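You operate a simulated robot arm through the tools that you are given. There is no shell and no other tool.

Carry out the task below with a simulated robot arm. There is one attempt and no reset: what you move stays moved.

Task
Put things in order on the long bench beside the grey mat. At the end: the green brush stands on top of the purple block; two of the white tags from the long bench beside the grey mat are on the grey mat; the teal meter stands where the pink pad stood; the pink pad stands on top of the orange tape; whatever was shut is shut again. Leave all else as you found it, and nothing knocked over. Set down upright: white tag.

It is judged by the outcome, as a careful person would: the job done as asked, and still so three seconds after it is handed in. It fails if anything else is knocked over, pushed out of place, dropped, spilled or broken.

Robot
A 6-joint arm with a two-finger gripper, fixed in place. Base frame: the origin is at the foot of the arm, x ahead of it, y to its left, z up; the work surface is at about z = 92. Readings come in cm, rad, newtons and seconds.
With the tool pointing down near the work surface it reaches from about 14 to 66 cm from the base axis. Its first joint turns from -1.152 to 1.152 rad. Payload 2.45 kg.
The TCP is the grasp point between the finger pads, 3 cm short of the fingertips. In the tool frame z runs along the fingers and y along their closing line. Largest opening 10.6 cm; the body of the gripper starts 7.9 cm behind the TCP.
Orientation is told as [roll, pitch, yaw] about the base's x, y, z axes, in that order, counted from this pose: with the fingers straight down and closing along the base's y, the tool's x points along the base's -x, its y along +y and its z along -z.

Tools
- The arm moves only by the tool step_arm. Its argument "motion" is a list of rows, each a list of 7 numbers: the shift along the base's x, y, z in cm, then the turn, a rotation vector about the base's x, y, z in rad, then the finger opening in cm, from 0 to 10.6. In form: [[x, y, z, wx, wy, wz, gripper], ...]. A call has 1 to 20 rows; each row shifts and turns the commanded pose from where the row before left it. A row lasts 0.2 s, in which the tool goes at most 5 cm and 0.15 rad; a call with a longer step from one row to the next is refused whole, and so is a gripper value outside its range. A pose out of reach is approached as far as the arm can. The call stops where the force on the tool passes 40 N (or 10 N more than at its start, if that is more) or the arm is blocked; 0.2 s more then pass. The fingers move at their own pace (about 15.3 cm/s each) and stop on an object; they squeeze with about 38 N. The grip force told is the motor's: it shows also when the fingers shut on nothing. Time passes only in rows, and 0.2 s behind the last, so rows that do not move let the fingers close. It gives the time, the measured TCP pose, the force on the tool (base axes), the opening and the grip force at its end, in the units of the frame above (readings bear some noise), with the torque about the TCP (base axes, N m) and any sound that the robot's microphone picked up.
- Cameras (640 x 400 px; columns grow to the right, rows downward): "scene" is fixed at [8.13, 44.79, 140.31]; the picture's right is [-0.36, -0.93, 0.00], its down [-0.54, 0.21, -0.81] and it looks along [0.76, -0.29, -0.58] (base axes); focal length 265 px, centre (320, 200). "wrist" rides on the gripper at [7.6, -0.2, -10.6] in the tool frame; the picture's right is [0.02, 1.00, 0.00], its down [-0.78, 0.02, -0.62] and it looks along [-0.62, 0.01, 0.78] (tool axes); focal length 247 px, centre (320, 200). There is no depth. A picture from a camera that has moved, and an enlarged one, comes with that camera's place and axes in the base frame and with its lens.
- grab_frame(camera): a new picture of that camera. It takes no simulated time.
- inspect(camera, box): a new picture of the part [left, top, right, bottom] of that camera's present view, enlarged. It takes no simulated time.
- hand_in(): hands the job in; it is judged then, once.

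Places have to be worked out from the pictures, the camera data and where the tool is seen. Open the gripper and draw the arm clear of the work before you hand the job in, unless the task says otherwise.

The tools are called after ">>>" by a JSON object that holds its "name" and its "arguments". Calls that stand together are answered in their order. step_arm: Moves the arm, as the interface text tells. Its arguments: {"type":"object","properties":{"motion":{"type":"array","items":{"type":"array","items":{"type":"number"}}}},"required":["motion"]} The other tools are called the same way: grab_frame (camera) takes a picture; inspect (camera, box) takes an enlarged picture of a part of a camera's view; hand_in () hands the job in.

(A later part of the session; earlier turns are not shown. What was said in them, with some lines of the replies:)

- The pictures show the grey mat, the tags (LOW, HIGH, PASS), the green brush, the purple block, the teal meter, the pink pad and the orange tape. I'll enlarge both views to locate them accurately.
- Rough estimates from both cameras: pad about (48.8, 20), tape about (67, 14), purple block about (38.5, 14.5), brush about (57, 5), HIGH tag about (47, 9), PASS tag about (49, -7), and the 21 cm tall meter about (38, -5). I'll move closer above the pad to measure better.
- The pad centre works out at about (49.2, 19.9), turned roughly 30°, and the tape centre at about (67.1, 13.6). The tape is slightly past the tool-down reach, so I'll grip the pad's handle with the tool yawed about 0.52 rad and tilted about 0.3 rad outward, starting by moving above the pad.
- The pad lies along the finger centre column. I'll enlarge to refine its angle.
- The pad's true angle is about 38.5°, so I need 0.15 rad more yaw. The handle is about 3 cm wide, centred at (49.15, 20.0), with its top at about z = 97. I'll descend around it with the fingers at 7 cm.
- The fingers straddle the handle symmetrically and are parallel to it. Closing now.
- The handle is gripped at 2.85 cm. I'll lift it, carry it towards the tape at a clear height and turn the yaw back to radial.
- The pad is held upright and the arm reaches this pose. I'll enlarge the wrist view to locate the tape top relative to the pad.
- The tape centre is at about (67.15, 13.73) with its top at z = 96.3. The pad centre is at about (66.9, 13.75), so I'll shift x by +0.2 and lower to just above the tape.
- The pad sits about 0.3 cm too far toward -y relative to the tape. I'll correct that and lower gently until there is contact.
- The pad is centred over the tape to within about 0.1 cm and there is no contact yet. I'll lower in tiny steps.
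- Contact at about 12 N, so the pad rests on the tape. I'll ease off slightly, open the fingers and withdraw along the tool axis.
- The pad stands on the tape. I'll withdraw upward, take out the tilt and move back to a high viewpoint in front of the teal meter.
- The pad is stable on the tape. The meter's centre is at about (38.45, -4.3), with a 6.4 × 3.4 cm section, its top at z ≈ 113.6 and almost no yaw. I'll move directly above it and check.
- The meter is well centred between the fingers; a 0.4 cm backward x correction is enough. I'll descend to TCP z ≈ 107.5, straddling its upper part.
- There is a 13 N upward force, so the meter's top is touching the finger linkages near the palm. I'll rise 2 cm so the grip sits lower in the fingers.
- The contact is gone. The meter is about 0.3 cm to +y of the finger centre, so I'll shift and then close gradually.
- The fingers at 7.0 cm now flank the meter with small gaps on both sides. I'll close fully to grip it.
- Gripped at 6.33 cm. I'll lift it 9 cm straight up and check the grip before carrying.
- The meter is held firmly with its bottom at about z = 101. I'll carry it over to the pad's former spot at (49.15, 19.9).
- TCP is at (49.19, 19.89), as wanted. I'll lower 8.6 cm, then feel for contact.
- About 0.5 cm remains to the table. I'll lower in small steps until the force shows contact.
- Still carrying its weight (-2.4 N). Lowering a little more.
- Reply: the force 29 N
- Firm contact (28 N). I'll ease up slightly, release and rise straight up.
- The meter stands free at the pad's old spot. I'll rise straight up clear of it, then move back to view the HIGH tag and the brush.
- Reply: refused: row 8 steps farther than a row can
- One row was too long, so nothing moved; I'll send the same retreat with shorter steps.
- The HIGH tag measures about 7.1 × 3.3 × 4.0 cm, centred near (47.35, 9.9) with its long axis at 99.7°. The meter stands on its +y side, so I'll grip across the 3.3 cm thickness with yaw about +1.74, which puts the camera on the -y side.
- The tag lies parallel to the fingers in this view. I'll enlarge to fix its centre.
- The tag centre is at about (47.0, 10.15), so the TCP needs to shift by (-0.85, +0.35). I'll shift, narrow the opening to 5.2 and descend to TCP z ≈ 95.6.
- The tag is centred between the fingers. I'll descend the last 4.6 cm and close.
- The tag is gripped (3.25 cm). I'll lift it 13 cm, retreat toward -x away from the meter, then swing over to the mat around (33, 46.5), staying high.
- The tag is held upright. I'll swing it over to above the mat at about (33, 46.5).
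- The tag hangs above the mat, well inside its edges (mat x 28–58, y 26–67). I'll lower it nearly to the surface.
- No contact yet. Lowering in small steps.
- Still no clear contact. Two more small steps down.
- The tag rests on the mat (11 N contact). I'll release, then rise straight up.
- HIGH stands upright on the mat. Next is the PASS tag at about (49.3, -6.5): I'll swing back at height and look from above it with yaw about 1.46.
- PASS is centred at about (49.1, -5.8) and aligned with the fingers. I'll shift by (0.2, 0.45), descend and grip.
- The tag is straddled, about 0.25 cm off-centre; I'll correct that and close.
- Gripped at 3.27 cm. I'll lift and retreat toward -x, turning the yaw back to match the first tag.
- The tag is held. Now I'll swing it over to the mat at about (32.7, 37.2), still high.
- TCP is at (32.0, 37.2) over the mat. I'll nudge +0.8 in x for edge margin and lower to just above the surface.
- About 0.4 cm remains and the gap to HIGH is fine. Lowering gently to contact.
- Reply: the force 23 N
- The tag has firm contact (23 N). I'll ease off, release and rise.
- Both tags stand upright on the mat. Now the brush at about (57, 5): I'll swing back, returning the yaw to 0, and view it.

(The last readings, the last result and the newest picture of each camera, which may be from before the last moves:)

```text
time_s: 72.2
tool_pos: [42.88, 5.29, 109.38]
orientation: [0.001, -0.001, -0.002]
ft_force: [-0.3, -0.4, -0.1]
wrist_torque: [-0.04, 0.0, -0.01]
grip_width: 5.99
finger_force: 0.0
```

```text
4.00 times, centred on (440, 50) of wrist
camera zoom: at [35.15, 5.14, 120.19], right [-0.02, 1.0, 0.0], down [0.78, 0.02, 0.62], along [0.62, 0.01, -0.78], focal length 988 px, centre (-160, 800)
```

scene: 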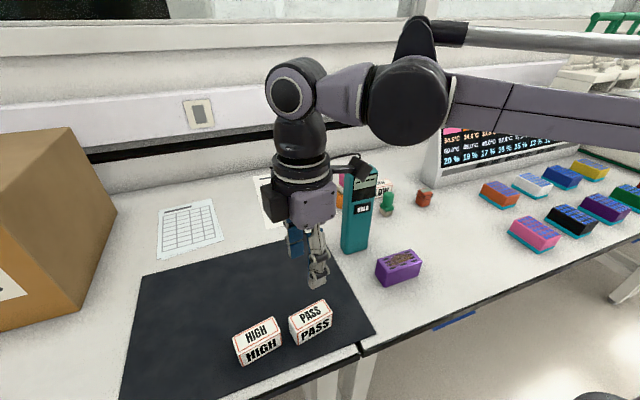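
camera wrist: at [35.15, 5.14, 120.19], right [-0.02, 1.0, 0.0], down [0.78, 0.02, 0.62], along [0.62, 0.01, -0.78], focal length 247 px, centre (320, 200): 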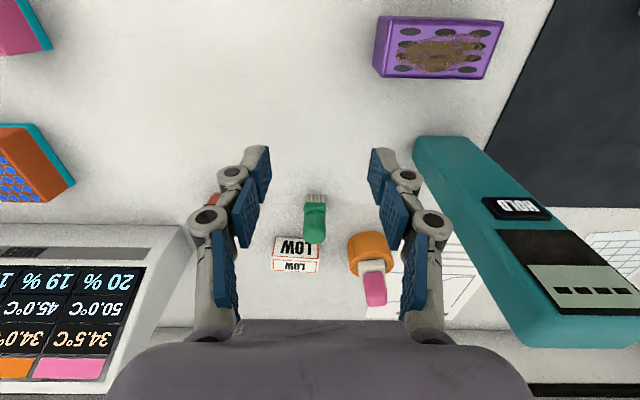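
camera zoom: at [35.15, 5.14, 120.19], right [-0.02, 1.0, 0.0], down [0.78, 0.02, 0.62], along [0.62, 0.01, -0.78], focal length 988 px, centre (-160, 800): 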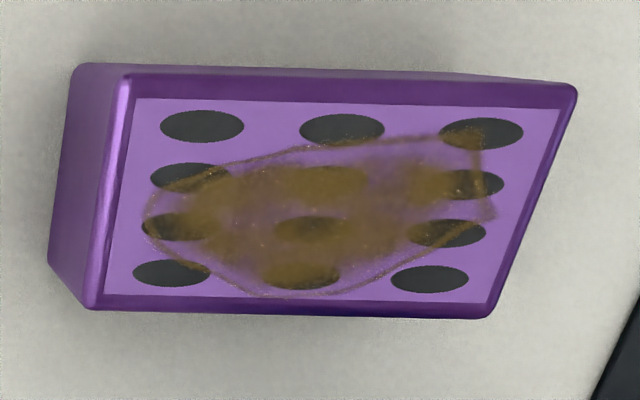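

The brush base is about 2.7 cm square at (58.1, 4.9) and aligned with the axes, with its handle top at z ≈ 99. The block's top centre is at about (38.0, 15.0). I'll go above the brush.

>>> {"name": "step_arm", "arguments": {"motion": [[3.8, -0.11, -1.4, 0, 0, 0, 6], [3.85, -0.11, -1.4, 0, 0, 0, 6], [3.85, -0.11, -1.4, 0, 0, 0, 6], [3.85, -0.11, -1.0, 0, 0, 0, 6], [0, 0, 0, 0, 0, 0, 6], [0, 0, 0, 0, 0, 0, 6]]}}

>>> {"name": "grab_frame", "arguments": {"camera": "wrist"}}

>>> {"name": "inspect", "arguments": {"camera": "wrist", "box": [270, 70, 370, 180]}}

```text
time_s: 73.6
tool_pos: [57.97, 4.61, 104.31]
orientation: [0.001, -0.002, 0.0]
ft_force: [-0.3, -0.3, 0.1]
wrist_torque: [-0.02, -0.02, -0.04]
grip_width: 5.99
finger_force: 0.1
```

```text
taken
camera wrist: at [50.27, 4.42, 115.1], right [-0.02, 1.0, 0.0], down [0.78, 0.02, 0.62], along [0.62, 0.01, -0.78], focal length 247 px, centre (320, 200)
```

wrist: 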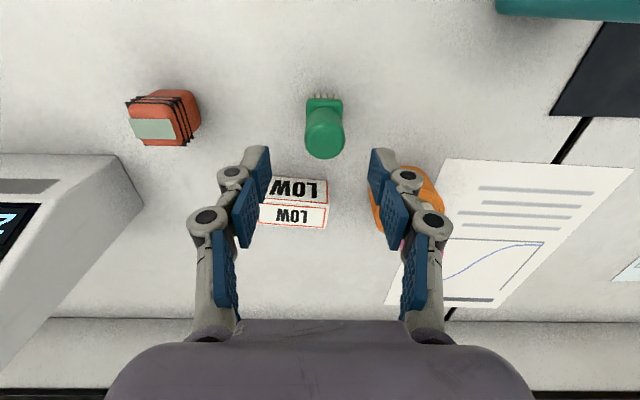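

```text
3.64 times, centred on (320, 125) of wrist
camera zoom: at [50.27, 4.42, 115.1], right [-0.02, 1.0, 0.0], down [0.78, 0.02, 0.62], along [0.62, 0.01, -0.78], focal length 898 px, centre (320, 473)
```

zoom: 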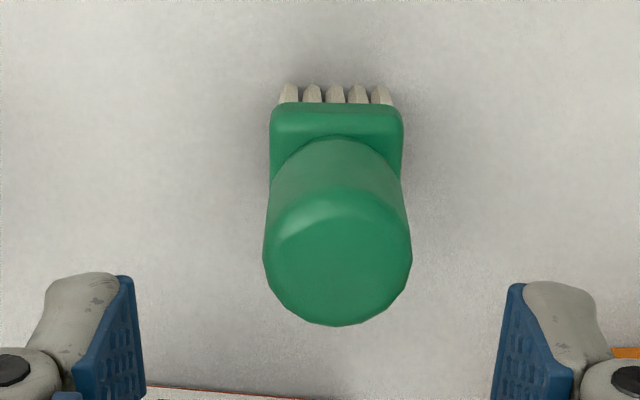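

The brush centre is at (57.9, 4.86), so I'll shift y by +0.24 and descend to TCP z ≈ 97.2, level with its shoulder.

>>> {"name": "step_arm", "arguments": {"motion": [[0.05, 0.24, 0, 0, 0, 0, 6], [0, 0, -2, 0, 0, 0, 6], [0, 0, -2, 0, 0, 0, 6], [0, 0, -2, 0, 0, 0, 6], [0, 0, -1.3, 0, 0, 0, 6], [0, 0, 0, 0, 0, 0, 6], [0, 0, 0, 0, 0, 0, 6]]}}

>>> {"name": "grab_frame", "arguments": {"camera": "wrist"}}

>>> {"name": "inspect", "arguments": {"camera": "scene", "box": [350, 140, 450, 240]}}

```text
time_s: 75.2
tool_pos: [58.11, 5.05, 96.97]
orientation: [0.001, -0.001, 0.0]
ft_force: [0.0, 0.2, -0.5]
wrist_torque: [0.03, -0.01, 0.02]
grip_width: 6.0
finger_force: 0.3
```

```text
taken
camera wrist: at [50.39, 4.89, 107.71], right [-0.02, 1.0, 0.0], down [0.78, 0.02, 0.62], along [0.62, 0.01, -0.78], focal length 247 px, centre (320, 200)
```

wrist: 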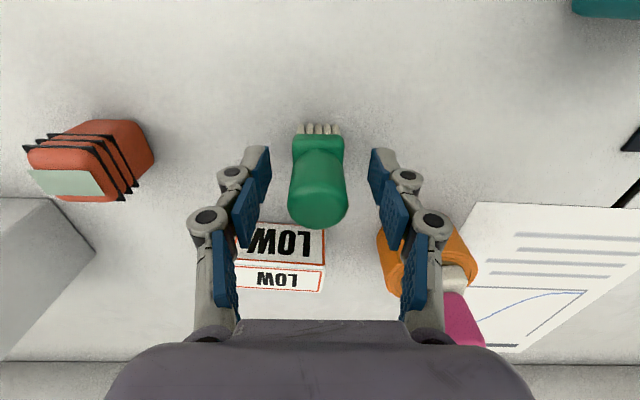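

```text
4.00 times, centred on (400, 190) of scene
camera zoom: at [8.12, 44.79, 140.31], right [-0.36, -0.93, 0.0], down [-0.54, 0.21, -0.81], along [0.76, -0.29, -0.58], focal length 1060 px, centre (0, 240)
```

zoom: 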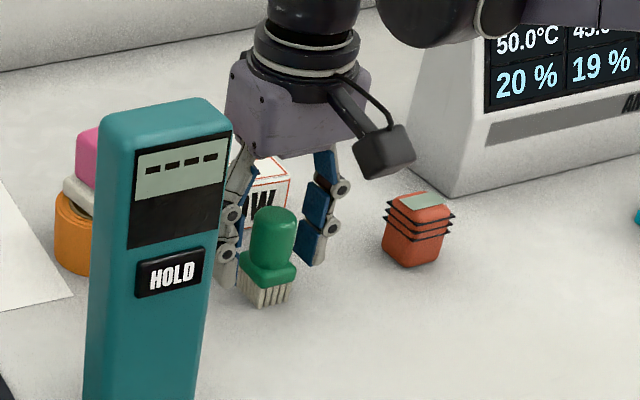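

The brush is centred between the fingers. Closing on it.

>>> {"name": "step_arm", "arguments": {"motion": [[0, 0, 0, 0, 0, 0, 3.5], [0, 0, 0, 0, 0, 0, 0], [0, 0, 0, 0, 0, 0, 0], [0, 0, 0, 0, 0, 0, 0]]}}

>>> {"name": "inspect", "arguments": {"camera": "wrist", "box": [220, 100, 420, 260]}}

```text
time_s: 76.2
tool_pos: [58.16, 5.13, 96.99]
orientation: [0.003, -0.002, 0.001]
ft_force: [0.3, -0.8, 1.5]
wrist_torque: [0.05, 0.01, 0.01]
grip_width: 2.91
finger_force: 38.2
```

```text
2.50 times, centred on (320, 180) of wrist
camera zoom: at [50.39, 4.88, 107.73], right [-0.02, 1.0, 0.0], down [0.78, 0.02, 0.62], along [0.62, 0.01, -0.78], focal length 617 px, centre (320, 250)
```

zoom: 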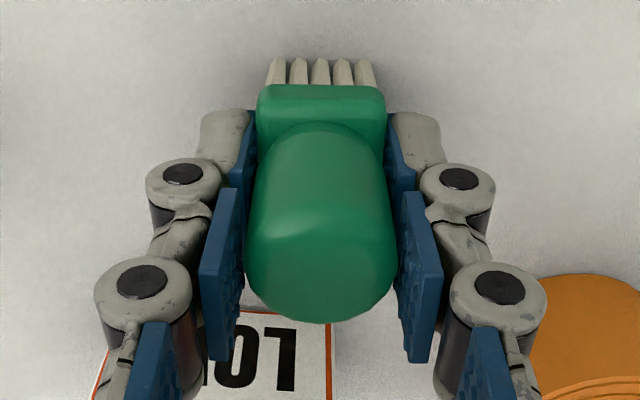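

Gripped at 2.91 cm. I'll lift 12 cm, travel back in x clear of the meter, then over the purple block's centre at (38.0, 15.0).

>>> {"name": "step_arm", "arguments": {"motion": [[0, 0, 1, 0, 0, 0, 0], [0, 0, 2.5, 0, 0, 0, 0], [0, 0, 3, 0, 0, 0, 0], [0, 0, 3, 0, 0, 0, 0], [0, 0, 2.5, 0, 0, 0, 0], [-3, 0, 0, 0, 0, 0, 0], [-4.5, 0, 0, 0, 0, 0, 0], [-4.5, 0, 0, 0, 0, 0, 0], [-4, 0, 0, 0, 0, 0, 0], [-2, 1.5, 0, 0, 0, 0, 0], [-1, 3, 0, 0, 0, 0, 0], [-0.6, 3, 0, 0, 0, 0, 0], [-0.4, 2.4, 0, 0, 0, 0, 0], [0, 0, 0, 0, 0, 0, 0], [0, 0, 0, 0, 0, 0, 0]]}}

>>> {"name": "grab_frame", "arguments": {"camera": "wrist"}}

>>> {"name": "inspect", "arguments": {"camera": "scene", "box": [330, 140, 480, 290]}}

```text
time_s: 79.4
tool_pos: [38.01, 15.11, 108.9]
orientation: [0.003, -0.001, 0.001]
ft_force: [0.0, 1.2, -0.2]
wrist_torque: [-0.01, -0.04, 0.01]
grip_width: 2.92
finger_force: 38.5
```

```text
taken
camera wrist: at [30.29, 14.82, 119.65], right [-0.02, 1.0, 0.0], down [0.78, 0.02, 0.62], along [0.62, 0.01, -0.78], focal length 247 px, centre (320, 200)
```

wrist: 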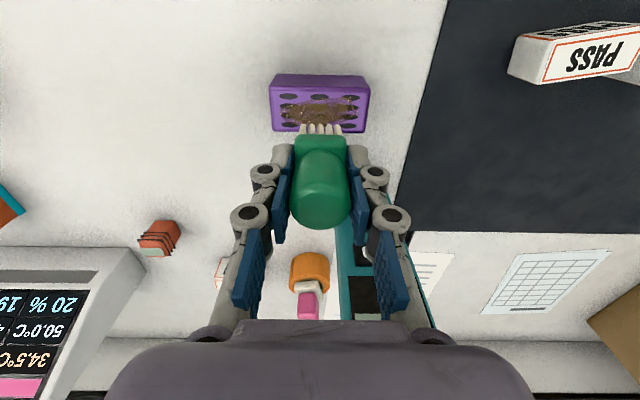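

```text
2.67 times, centred on (405, 215) of scene
camera zoom: at [8.13, 44.79, 140.31], right [-0.36, -0.93, 0.0], down [-0.54, 0.21, -0.81], along [0.76, -0.29, -0.58], focal length 707 px, centre (93, 160)
```

zoom: 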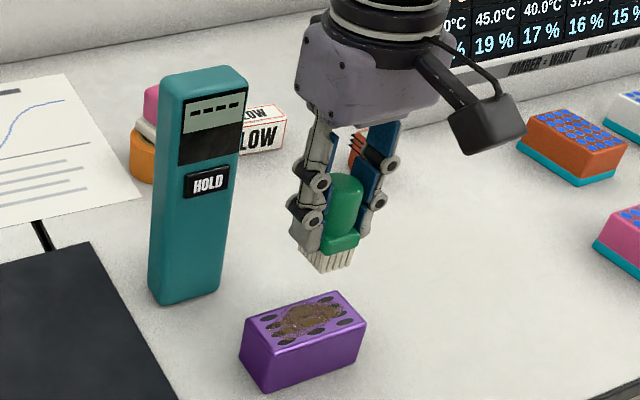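

The brush is above the block. I'll enlarge the wrist view to verify alignment with the block before lowering.

>>> {"name": "inspect", "arguments": {"camera": "wrist", "box": [250, 60, 390, 160]}}

```text
4.00 times, centred on (320, 110) of wrist
camera zoom: at [30.29, 14.82, 119.65], right [-0.02, 1.0, 0.0], down [0.78, 0.02, 0.62], along [0.62, 0.01, -0.78], focal length 988 px, centre (320, 560)
```

zoom: 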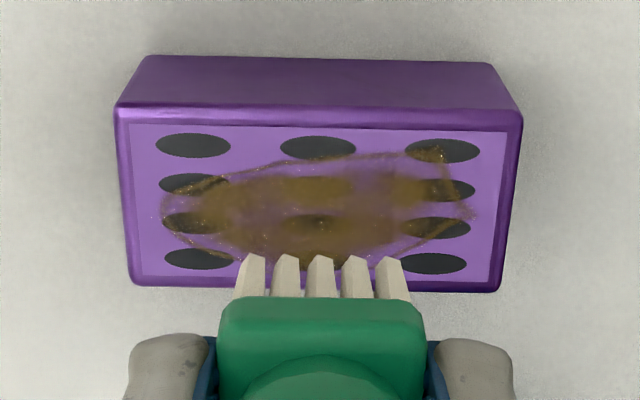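

The block spans x 36.0–40.05 and y 10.5–19.2, with its top at z ≈ 96.8. I'll shift by (0.2, -0.2) and lower to just above it.

>>> {"name": "step_arm", "arguments": {"motion": [[0.2, -0.2, -1, 0, 0, 0, 0], [0, 0, -2, 0, 0, 0, 0], [0, 0, -2, 0, 0, 0, 0], [0, 0, -1.2, 0, 0, 0, 0], [0, 0, -0.2, 0, 0, 0, 0], [0, 0, 0, 0, 0, 0, 0], [0, 0, 0, 0, 0, 0, 0]]}}

>>> {"name": "inspect", "arguments": {"camera": "scene", "box": [360, 200, 440, 290]}}

>>> {"name": "inspect", "arguments": {"camera": "wrist", "box": [230, 60, 410, 220]}}

```text
time_s: 81.0
tool_pos: [38.33, 14.85, 102.57]
orientation: [0.001, -0.002, 0.001]
ft_force: [1.1, 0.4, -1.3]
wrist_torque: [0.01, 0.0, 0.01]
grip_width: 2.9
finger_force: 38.3
```

```text
4.44 times, centred on (400, 245) of scene
camera zoom: at [8.13, 44.79, 140.31], right [-0.36, -0.93, 0.0], down [-0.54, 0.21, -0.81], along [0.76, -0.29, -0.58], focal length 1178 px, centre (-36, 0)
```

zoom: 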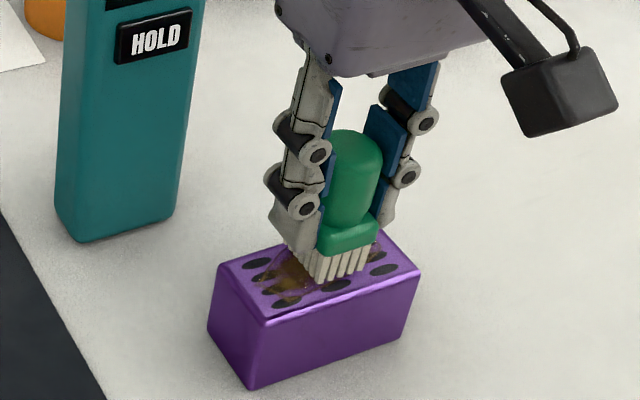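

```text
2.50 times, centred on (320, 140) of wrist
camera zoom: at [30.58, 14.59, 113.26], right [-0.02, 1.0, 0.0], down [0.78, 0.02, 0.62], along [0.62, 0.01, -0.78], focal length 617 px, centre (320, 350)
```

zoom: 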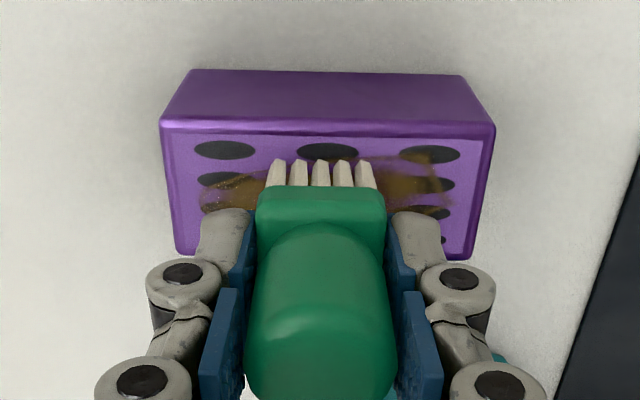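

The brush is well within the block top, with about 0.7 cm to go. Lowering gently to contact.

>>> {"name": "step_arm", "arguments": {"motion": [[0, 0, -0.3, 0, 0, 0, 0], [0, 0, -0.15, 0, 0, 0, 0], [0, 0, -0.1, 0, 0, 0, 0], [0, 0, 0, 0, 0, 0, 0]]}}

```text
time_s: 82.0
tool_pos: [38.27, 14.79, 102.01]
orientation: [0.002, -0.003, 0.0]
ft_force: [2.3, -0.5, 10.3]
wrist_torque: [0.02, -0.08, -0.01]
grip_width: 2.92
finger_force: 37.7
```

Contact at 10 N. I'll ease off slightly and open the fingers, then check before rising.

>>> {"name": "step_arm", "arguments": {"motion": [[0, 0, 0.05, 0, 0, 0, 0], [0, 0, 0, 0, 0, 0, 3.3], [0, 0, 0, 0, 0, 0, 4.5], [0, 0, 0, 0, 0, 0, 6], [0, 0, 0, 0, 0, 0, 6]]}}

>>> {"name": "inspect", "arguments": {"camera": "scene", "box": [360, 200, 440, 290]}}

>>> {"name": "inspect", "arguments": {"camera": "wrist", "box": [230, 60, 410, 220]}}

```text
time_s: 83.2
tool_pos: [38.23, 14.89, 101.98]
orientation: [0.002, -0.002, 0.001]
ft_force: [-0.1, -0.8, 0.3]
wrist_torque: [0.0, 0.0, 0.03]
grip_width: 5.99
finger_force: 0.0
```

```text
4.44 times, centred on (400, 245) of scene
camera zoom: at [8.13, 44.79, 140.31], right [-0.36, -0.93, 0.0], down [-0.54, 0.21, -0.81], along [0.76, -0.29, -0.58], focal length 1178 px, centre (-36, 0)
```

zoom: 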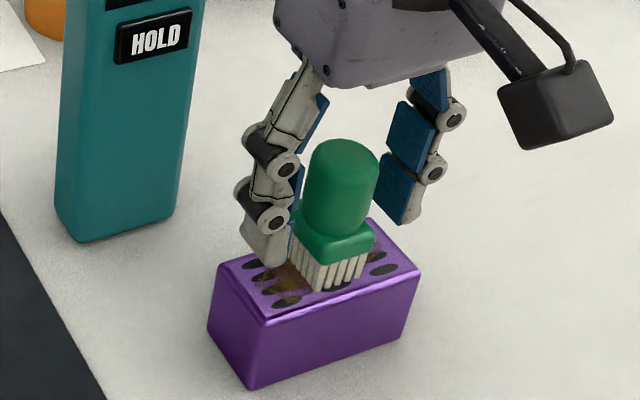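

```text
2.50 times, centred on (320, 140) of wrist
camera zoom: at [30.54, 14.6, 112.72], right [-0.02, 1.0, 0.0], down [0.78, 0.02, 0.62], along [0.62, 0.01, -0.78], focal length 617 px, centre (320, 350)
```

zoom: 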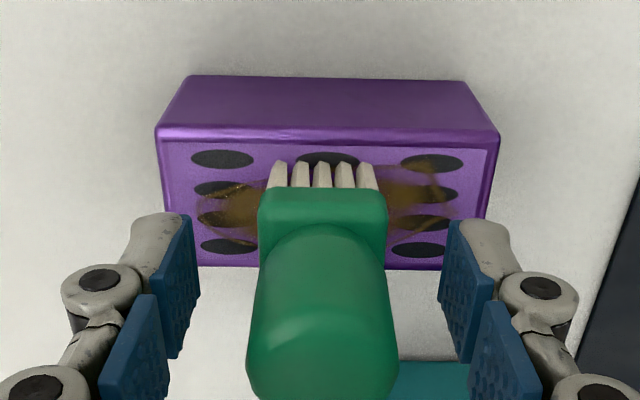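

The brush stands upright on the block. I'll rise straight up and retreat clear of the work.

>>> {"name": "step_arm", "arguments": {"motion": [[0, 0, 1, 0, 0, 0, 6], [0, 0, 2.5, 0, 0, 0, 6], [0, 0, 4, 0, 0, 0, 6], [0, 0, 4, 0, 0, 0, 6], [0, 0, 4, 0, 0, 0, 6], [0, 0, 4, 0, 0, 0, 6], [-3, -3, 2, 0, 0, 0, 8], [-3, -4, 1, 0, 0, 0, 10], [-2, -4, 0, 0, 0, 0, 10.6], [0, 0, 0, 0, 0, 0, 10.6], [0, 0, 0, 0, 0, 0, 10.6]]}}

>>> {"name": "grab_frame", "arguments": {"camera": "wrist"}}

>>> {"name": "grab_frame", "arguments": {"camera": "scene"}}

>>> {"name": "inspect", "arguments": {"camera": "scene", "box": [220, 150, 460, 380]}}

```text
refused: row 8 steps farther than a row can; nothing moved
```

```text
taken
camera wrist: at [30.54, 14.6, 112.72], right [-0.02, 1.0, 0.0], down [0.78, 0.02, 0.62], along [0.62, 0.01, -0.78], focal length 247 px, centre (320, 200)
```

wrist: 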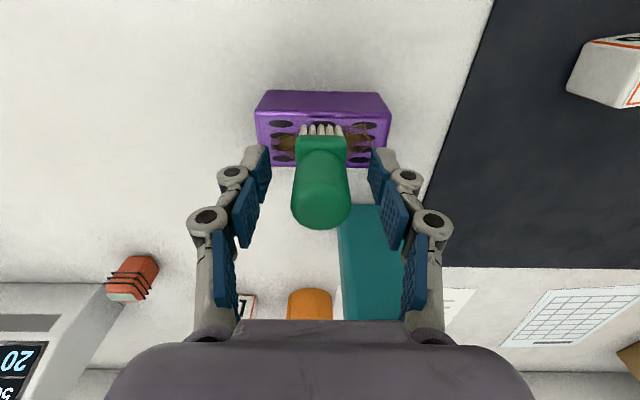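

```text
taken
```

scene: 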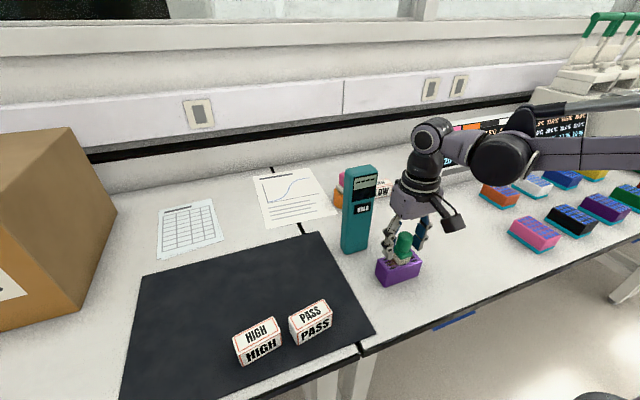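

```text
1.74 times, centred on (340, 265) of scene
camera zoom: at [8.13, 44.79, 140.31], right [-0.36, -0.93, 0.0], down [-0.54, 0.21, -0.81], along [0.76, -0.29, -0.58], focal length 461 px, centre (285, 87)
```

zoom: 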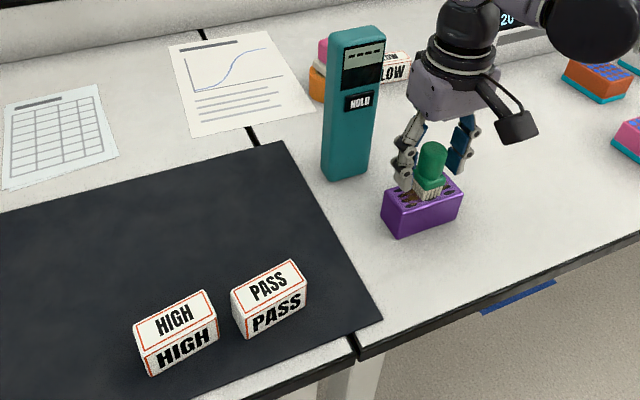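

One row was too long, so nothing moved. I'll send the same retreat with shorter steps.

>>> {"name": "step_arm", "arguments": {"motion": [[0, 0, 1, 0, 0, 0, 6], [0, 0, 2.5, 0, 0, 0, 6], [0, 0, 4, 0, 0, 0, 6], [0, 0, 4, 0, 0, 0, 6], [0, 0, 4, 0, 0, 0, 6], [0, 0, 4, 0, 0, 0, 6], [-3, -3, 1.5, 0, 0, 0, 8], [-2.5, -3.5, 1, 0, 0, 0, 10], [-2, -4, 0, 0, 0, 0, 10.6], [-2, -4, 0, 0, 0, 0, 10.6], [0, -4, 0, 0, 0, 0, 10.6], [0, -4, 0, 0, 0, 0, 10.6], [0, 0, 0, 0, 0, 0, 10.6], [0, 0, 0, 0, 0, 0, 10.6]]}}

>>> {"name": "grab_frame", "arguments": {"camera": "wrist"}}

>>> {"name": "grab_frame", "arguments": {"camera": "scene"}}

>>> {"name": "inspect", "arguments": {"camera": "scene", "box": [320, 150, 460, 290]}}

```text
time_s: 86.2
tool_pos: [28.8, -7.6, 123.62]
orientation: [0.002, -0.002, 0.0]
ft_force: [-0.2, 0.4, 0.0]
wrist_torque: [0.0, 0.01, 0.0]
grip_width: 10.61
finger_force: 0.1
```

```text
taken
camera wrist: at [21.18, -7.84, 134.4], right [-0.02, 1.0, 0.0], down [0.78, 0.02, 0.62], along [0.62, 0.01, -0.78], focal length 247 px, centre (320, 200)
```

wrist: 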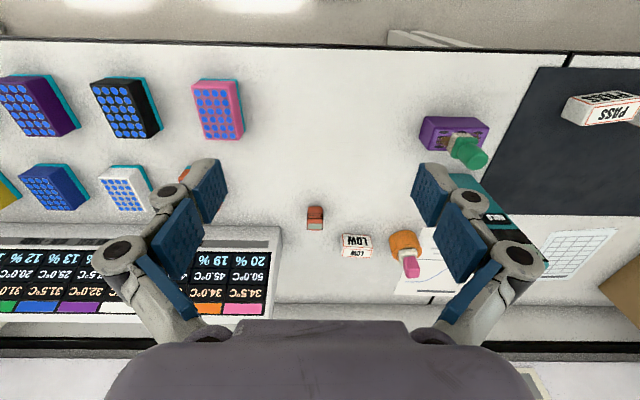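

```text
taken
```

scene: 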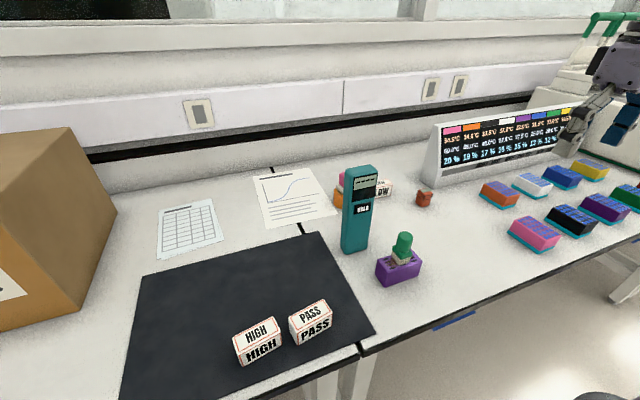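

```text
2.86 times, centred on (390, 220) of scene
camera zoom: at [8.13, 44.79, 140.31], right [-0.36, -0.93, 0.0], down [-0.54, 0.21, -0.81], along [0.76, -0.29, -0.58], focal length 758 px, centre (120, 143)
```

zoom: 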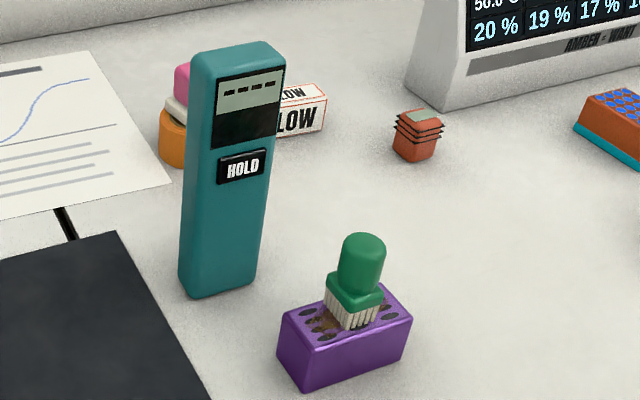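

All goals are visible in the final pictures:
- The brush stands on the purple block.
- HIGH and PASS stand upright on the mat.
- The meter stands at the pad's old spot, centred near (49.1, 19.9).
- The pad sits on the tape.

Nothing else has moved, the gripper is open and the arm is clear, so I'm handing in.

>>> {"name": "hand_in", "arguments": {}}

```text
The job is handed in.
```

The bench is set as you asked, and the job has been handed in. In the last pictures everything was standing and nothing else looked moved or knocked over:

- **Green brush:** it stands upright on top of the purple block, near the middle. The block has a brown stain on top, which I left alone.
- **White tags:** HIGH and PASS are upright on the grey mat. LOW stays where it was.
- **Teal meter:** it stands where the pink pad stood, to within a few millimetres by my measurements.
- **Pink pad:** it sits centred on top of the orange tape.
- **Anything shut:** I opened nothing, so there was nothing to close again.

I took "purple block" to mean the one by the mat, not the purple rack among the coloured ones on the right. The gripper is open and the arm is clear of the work.
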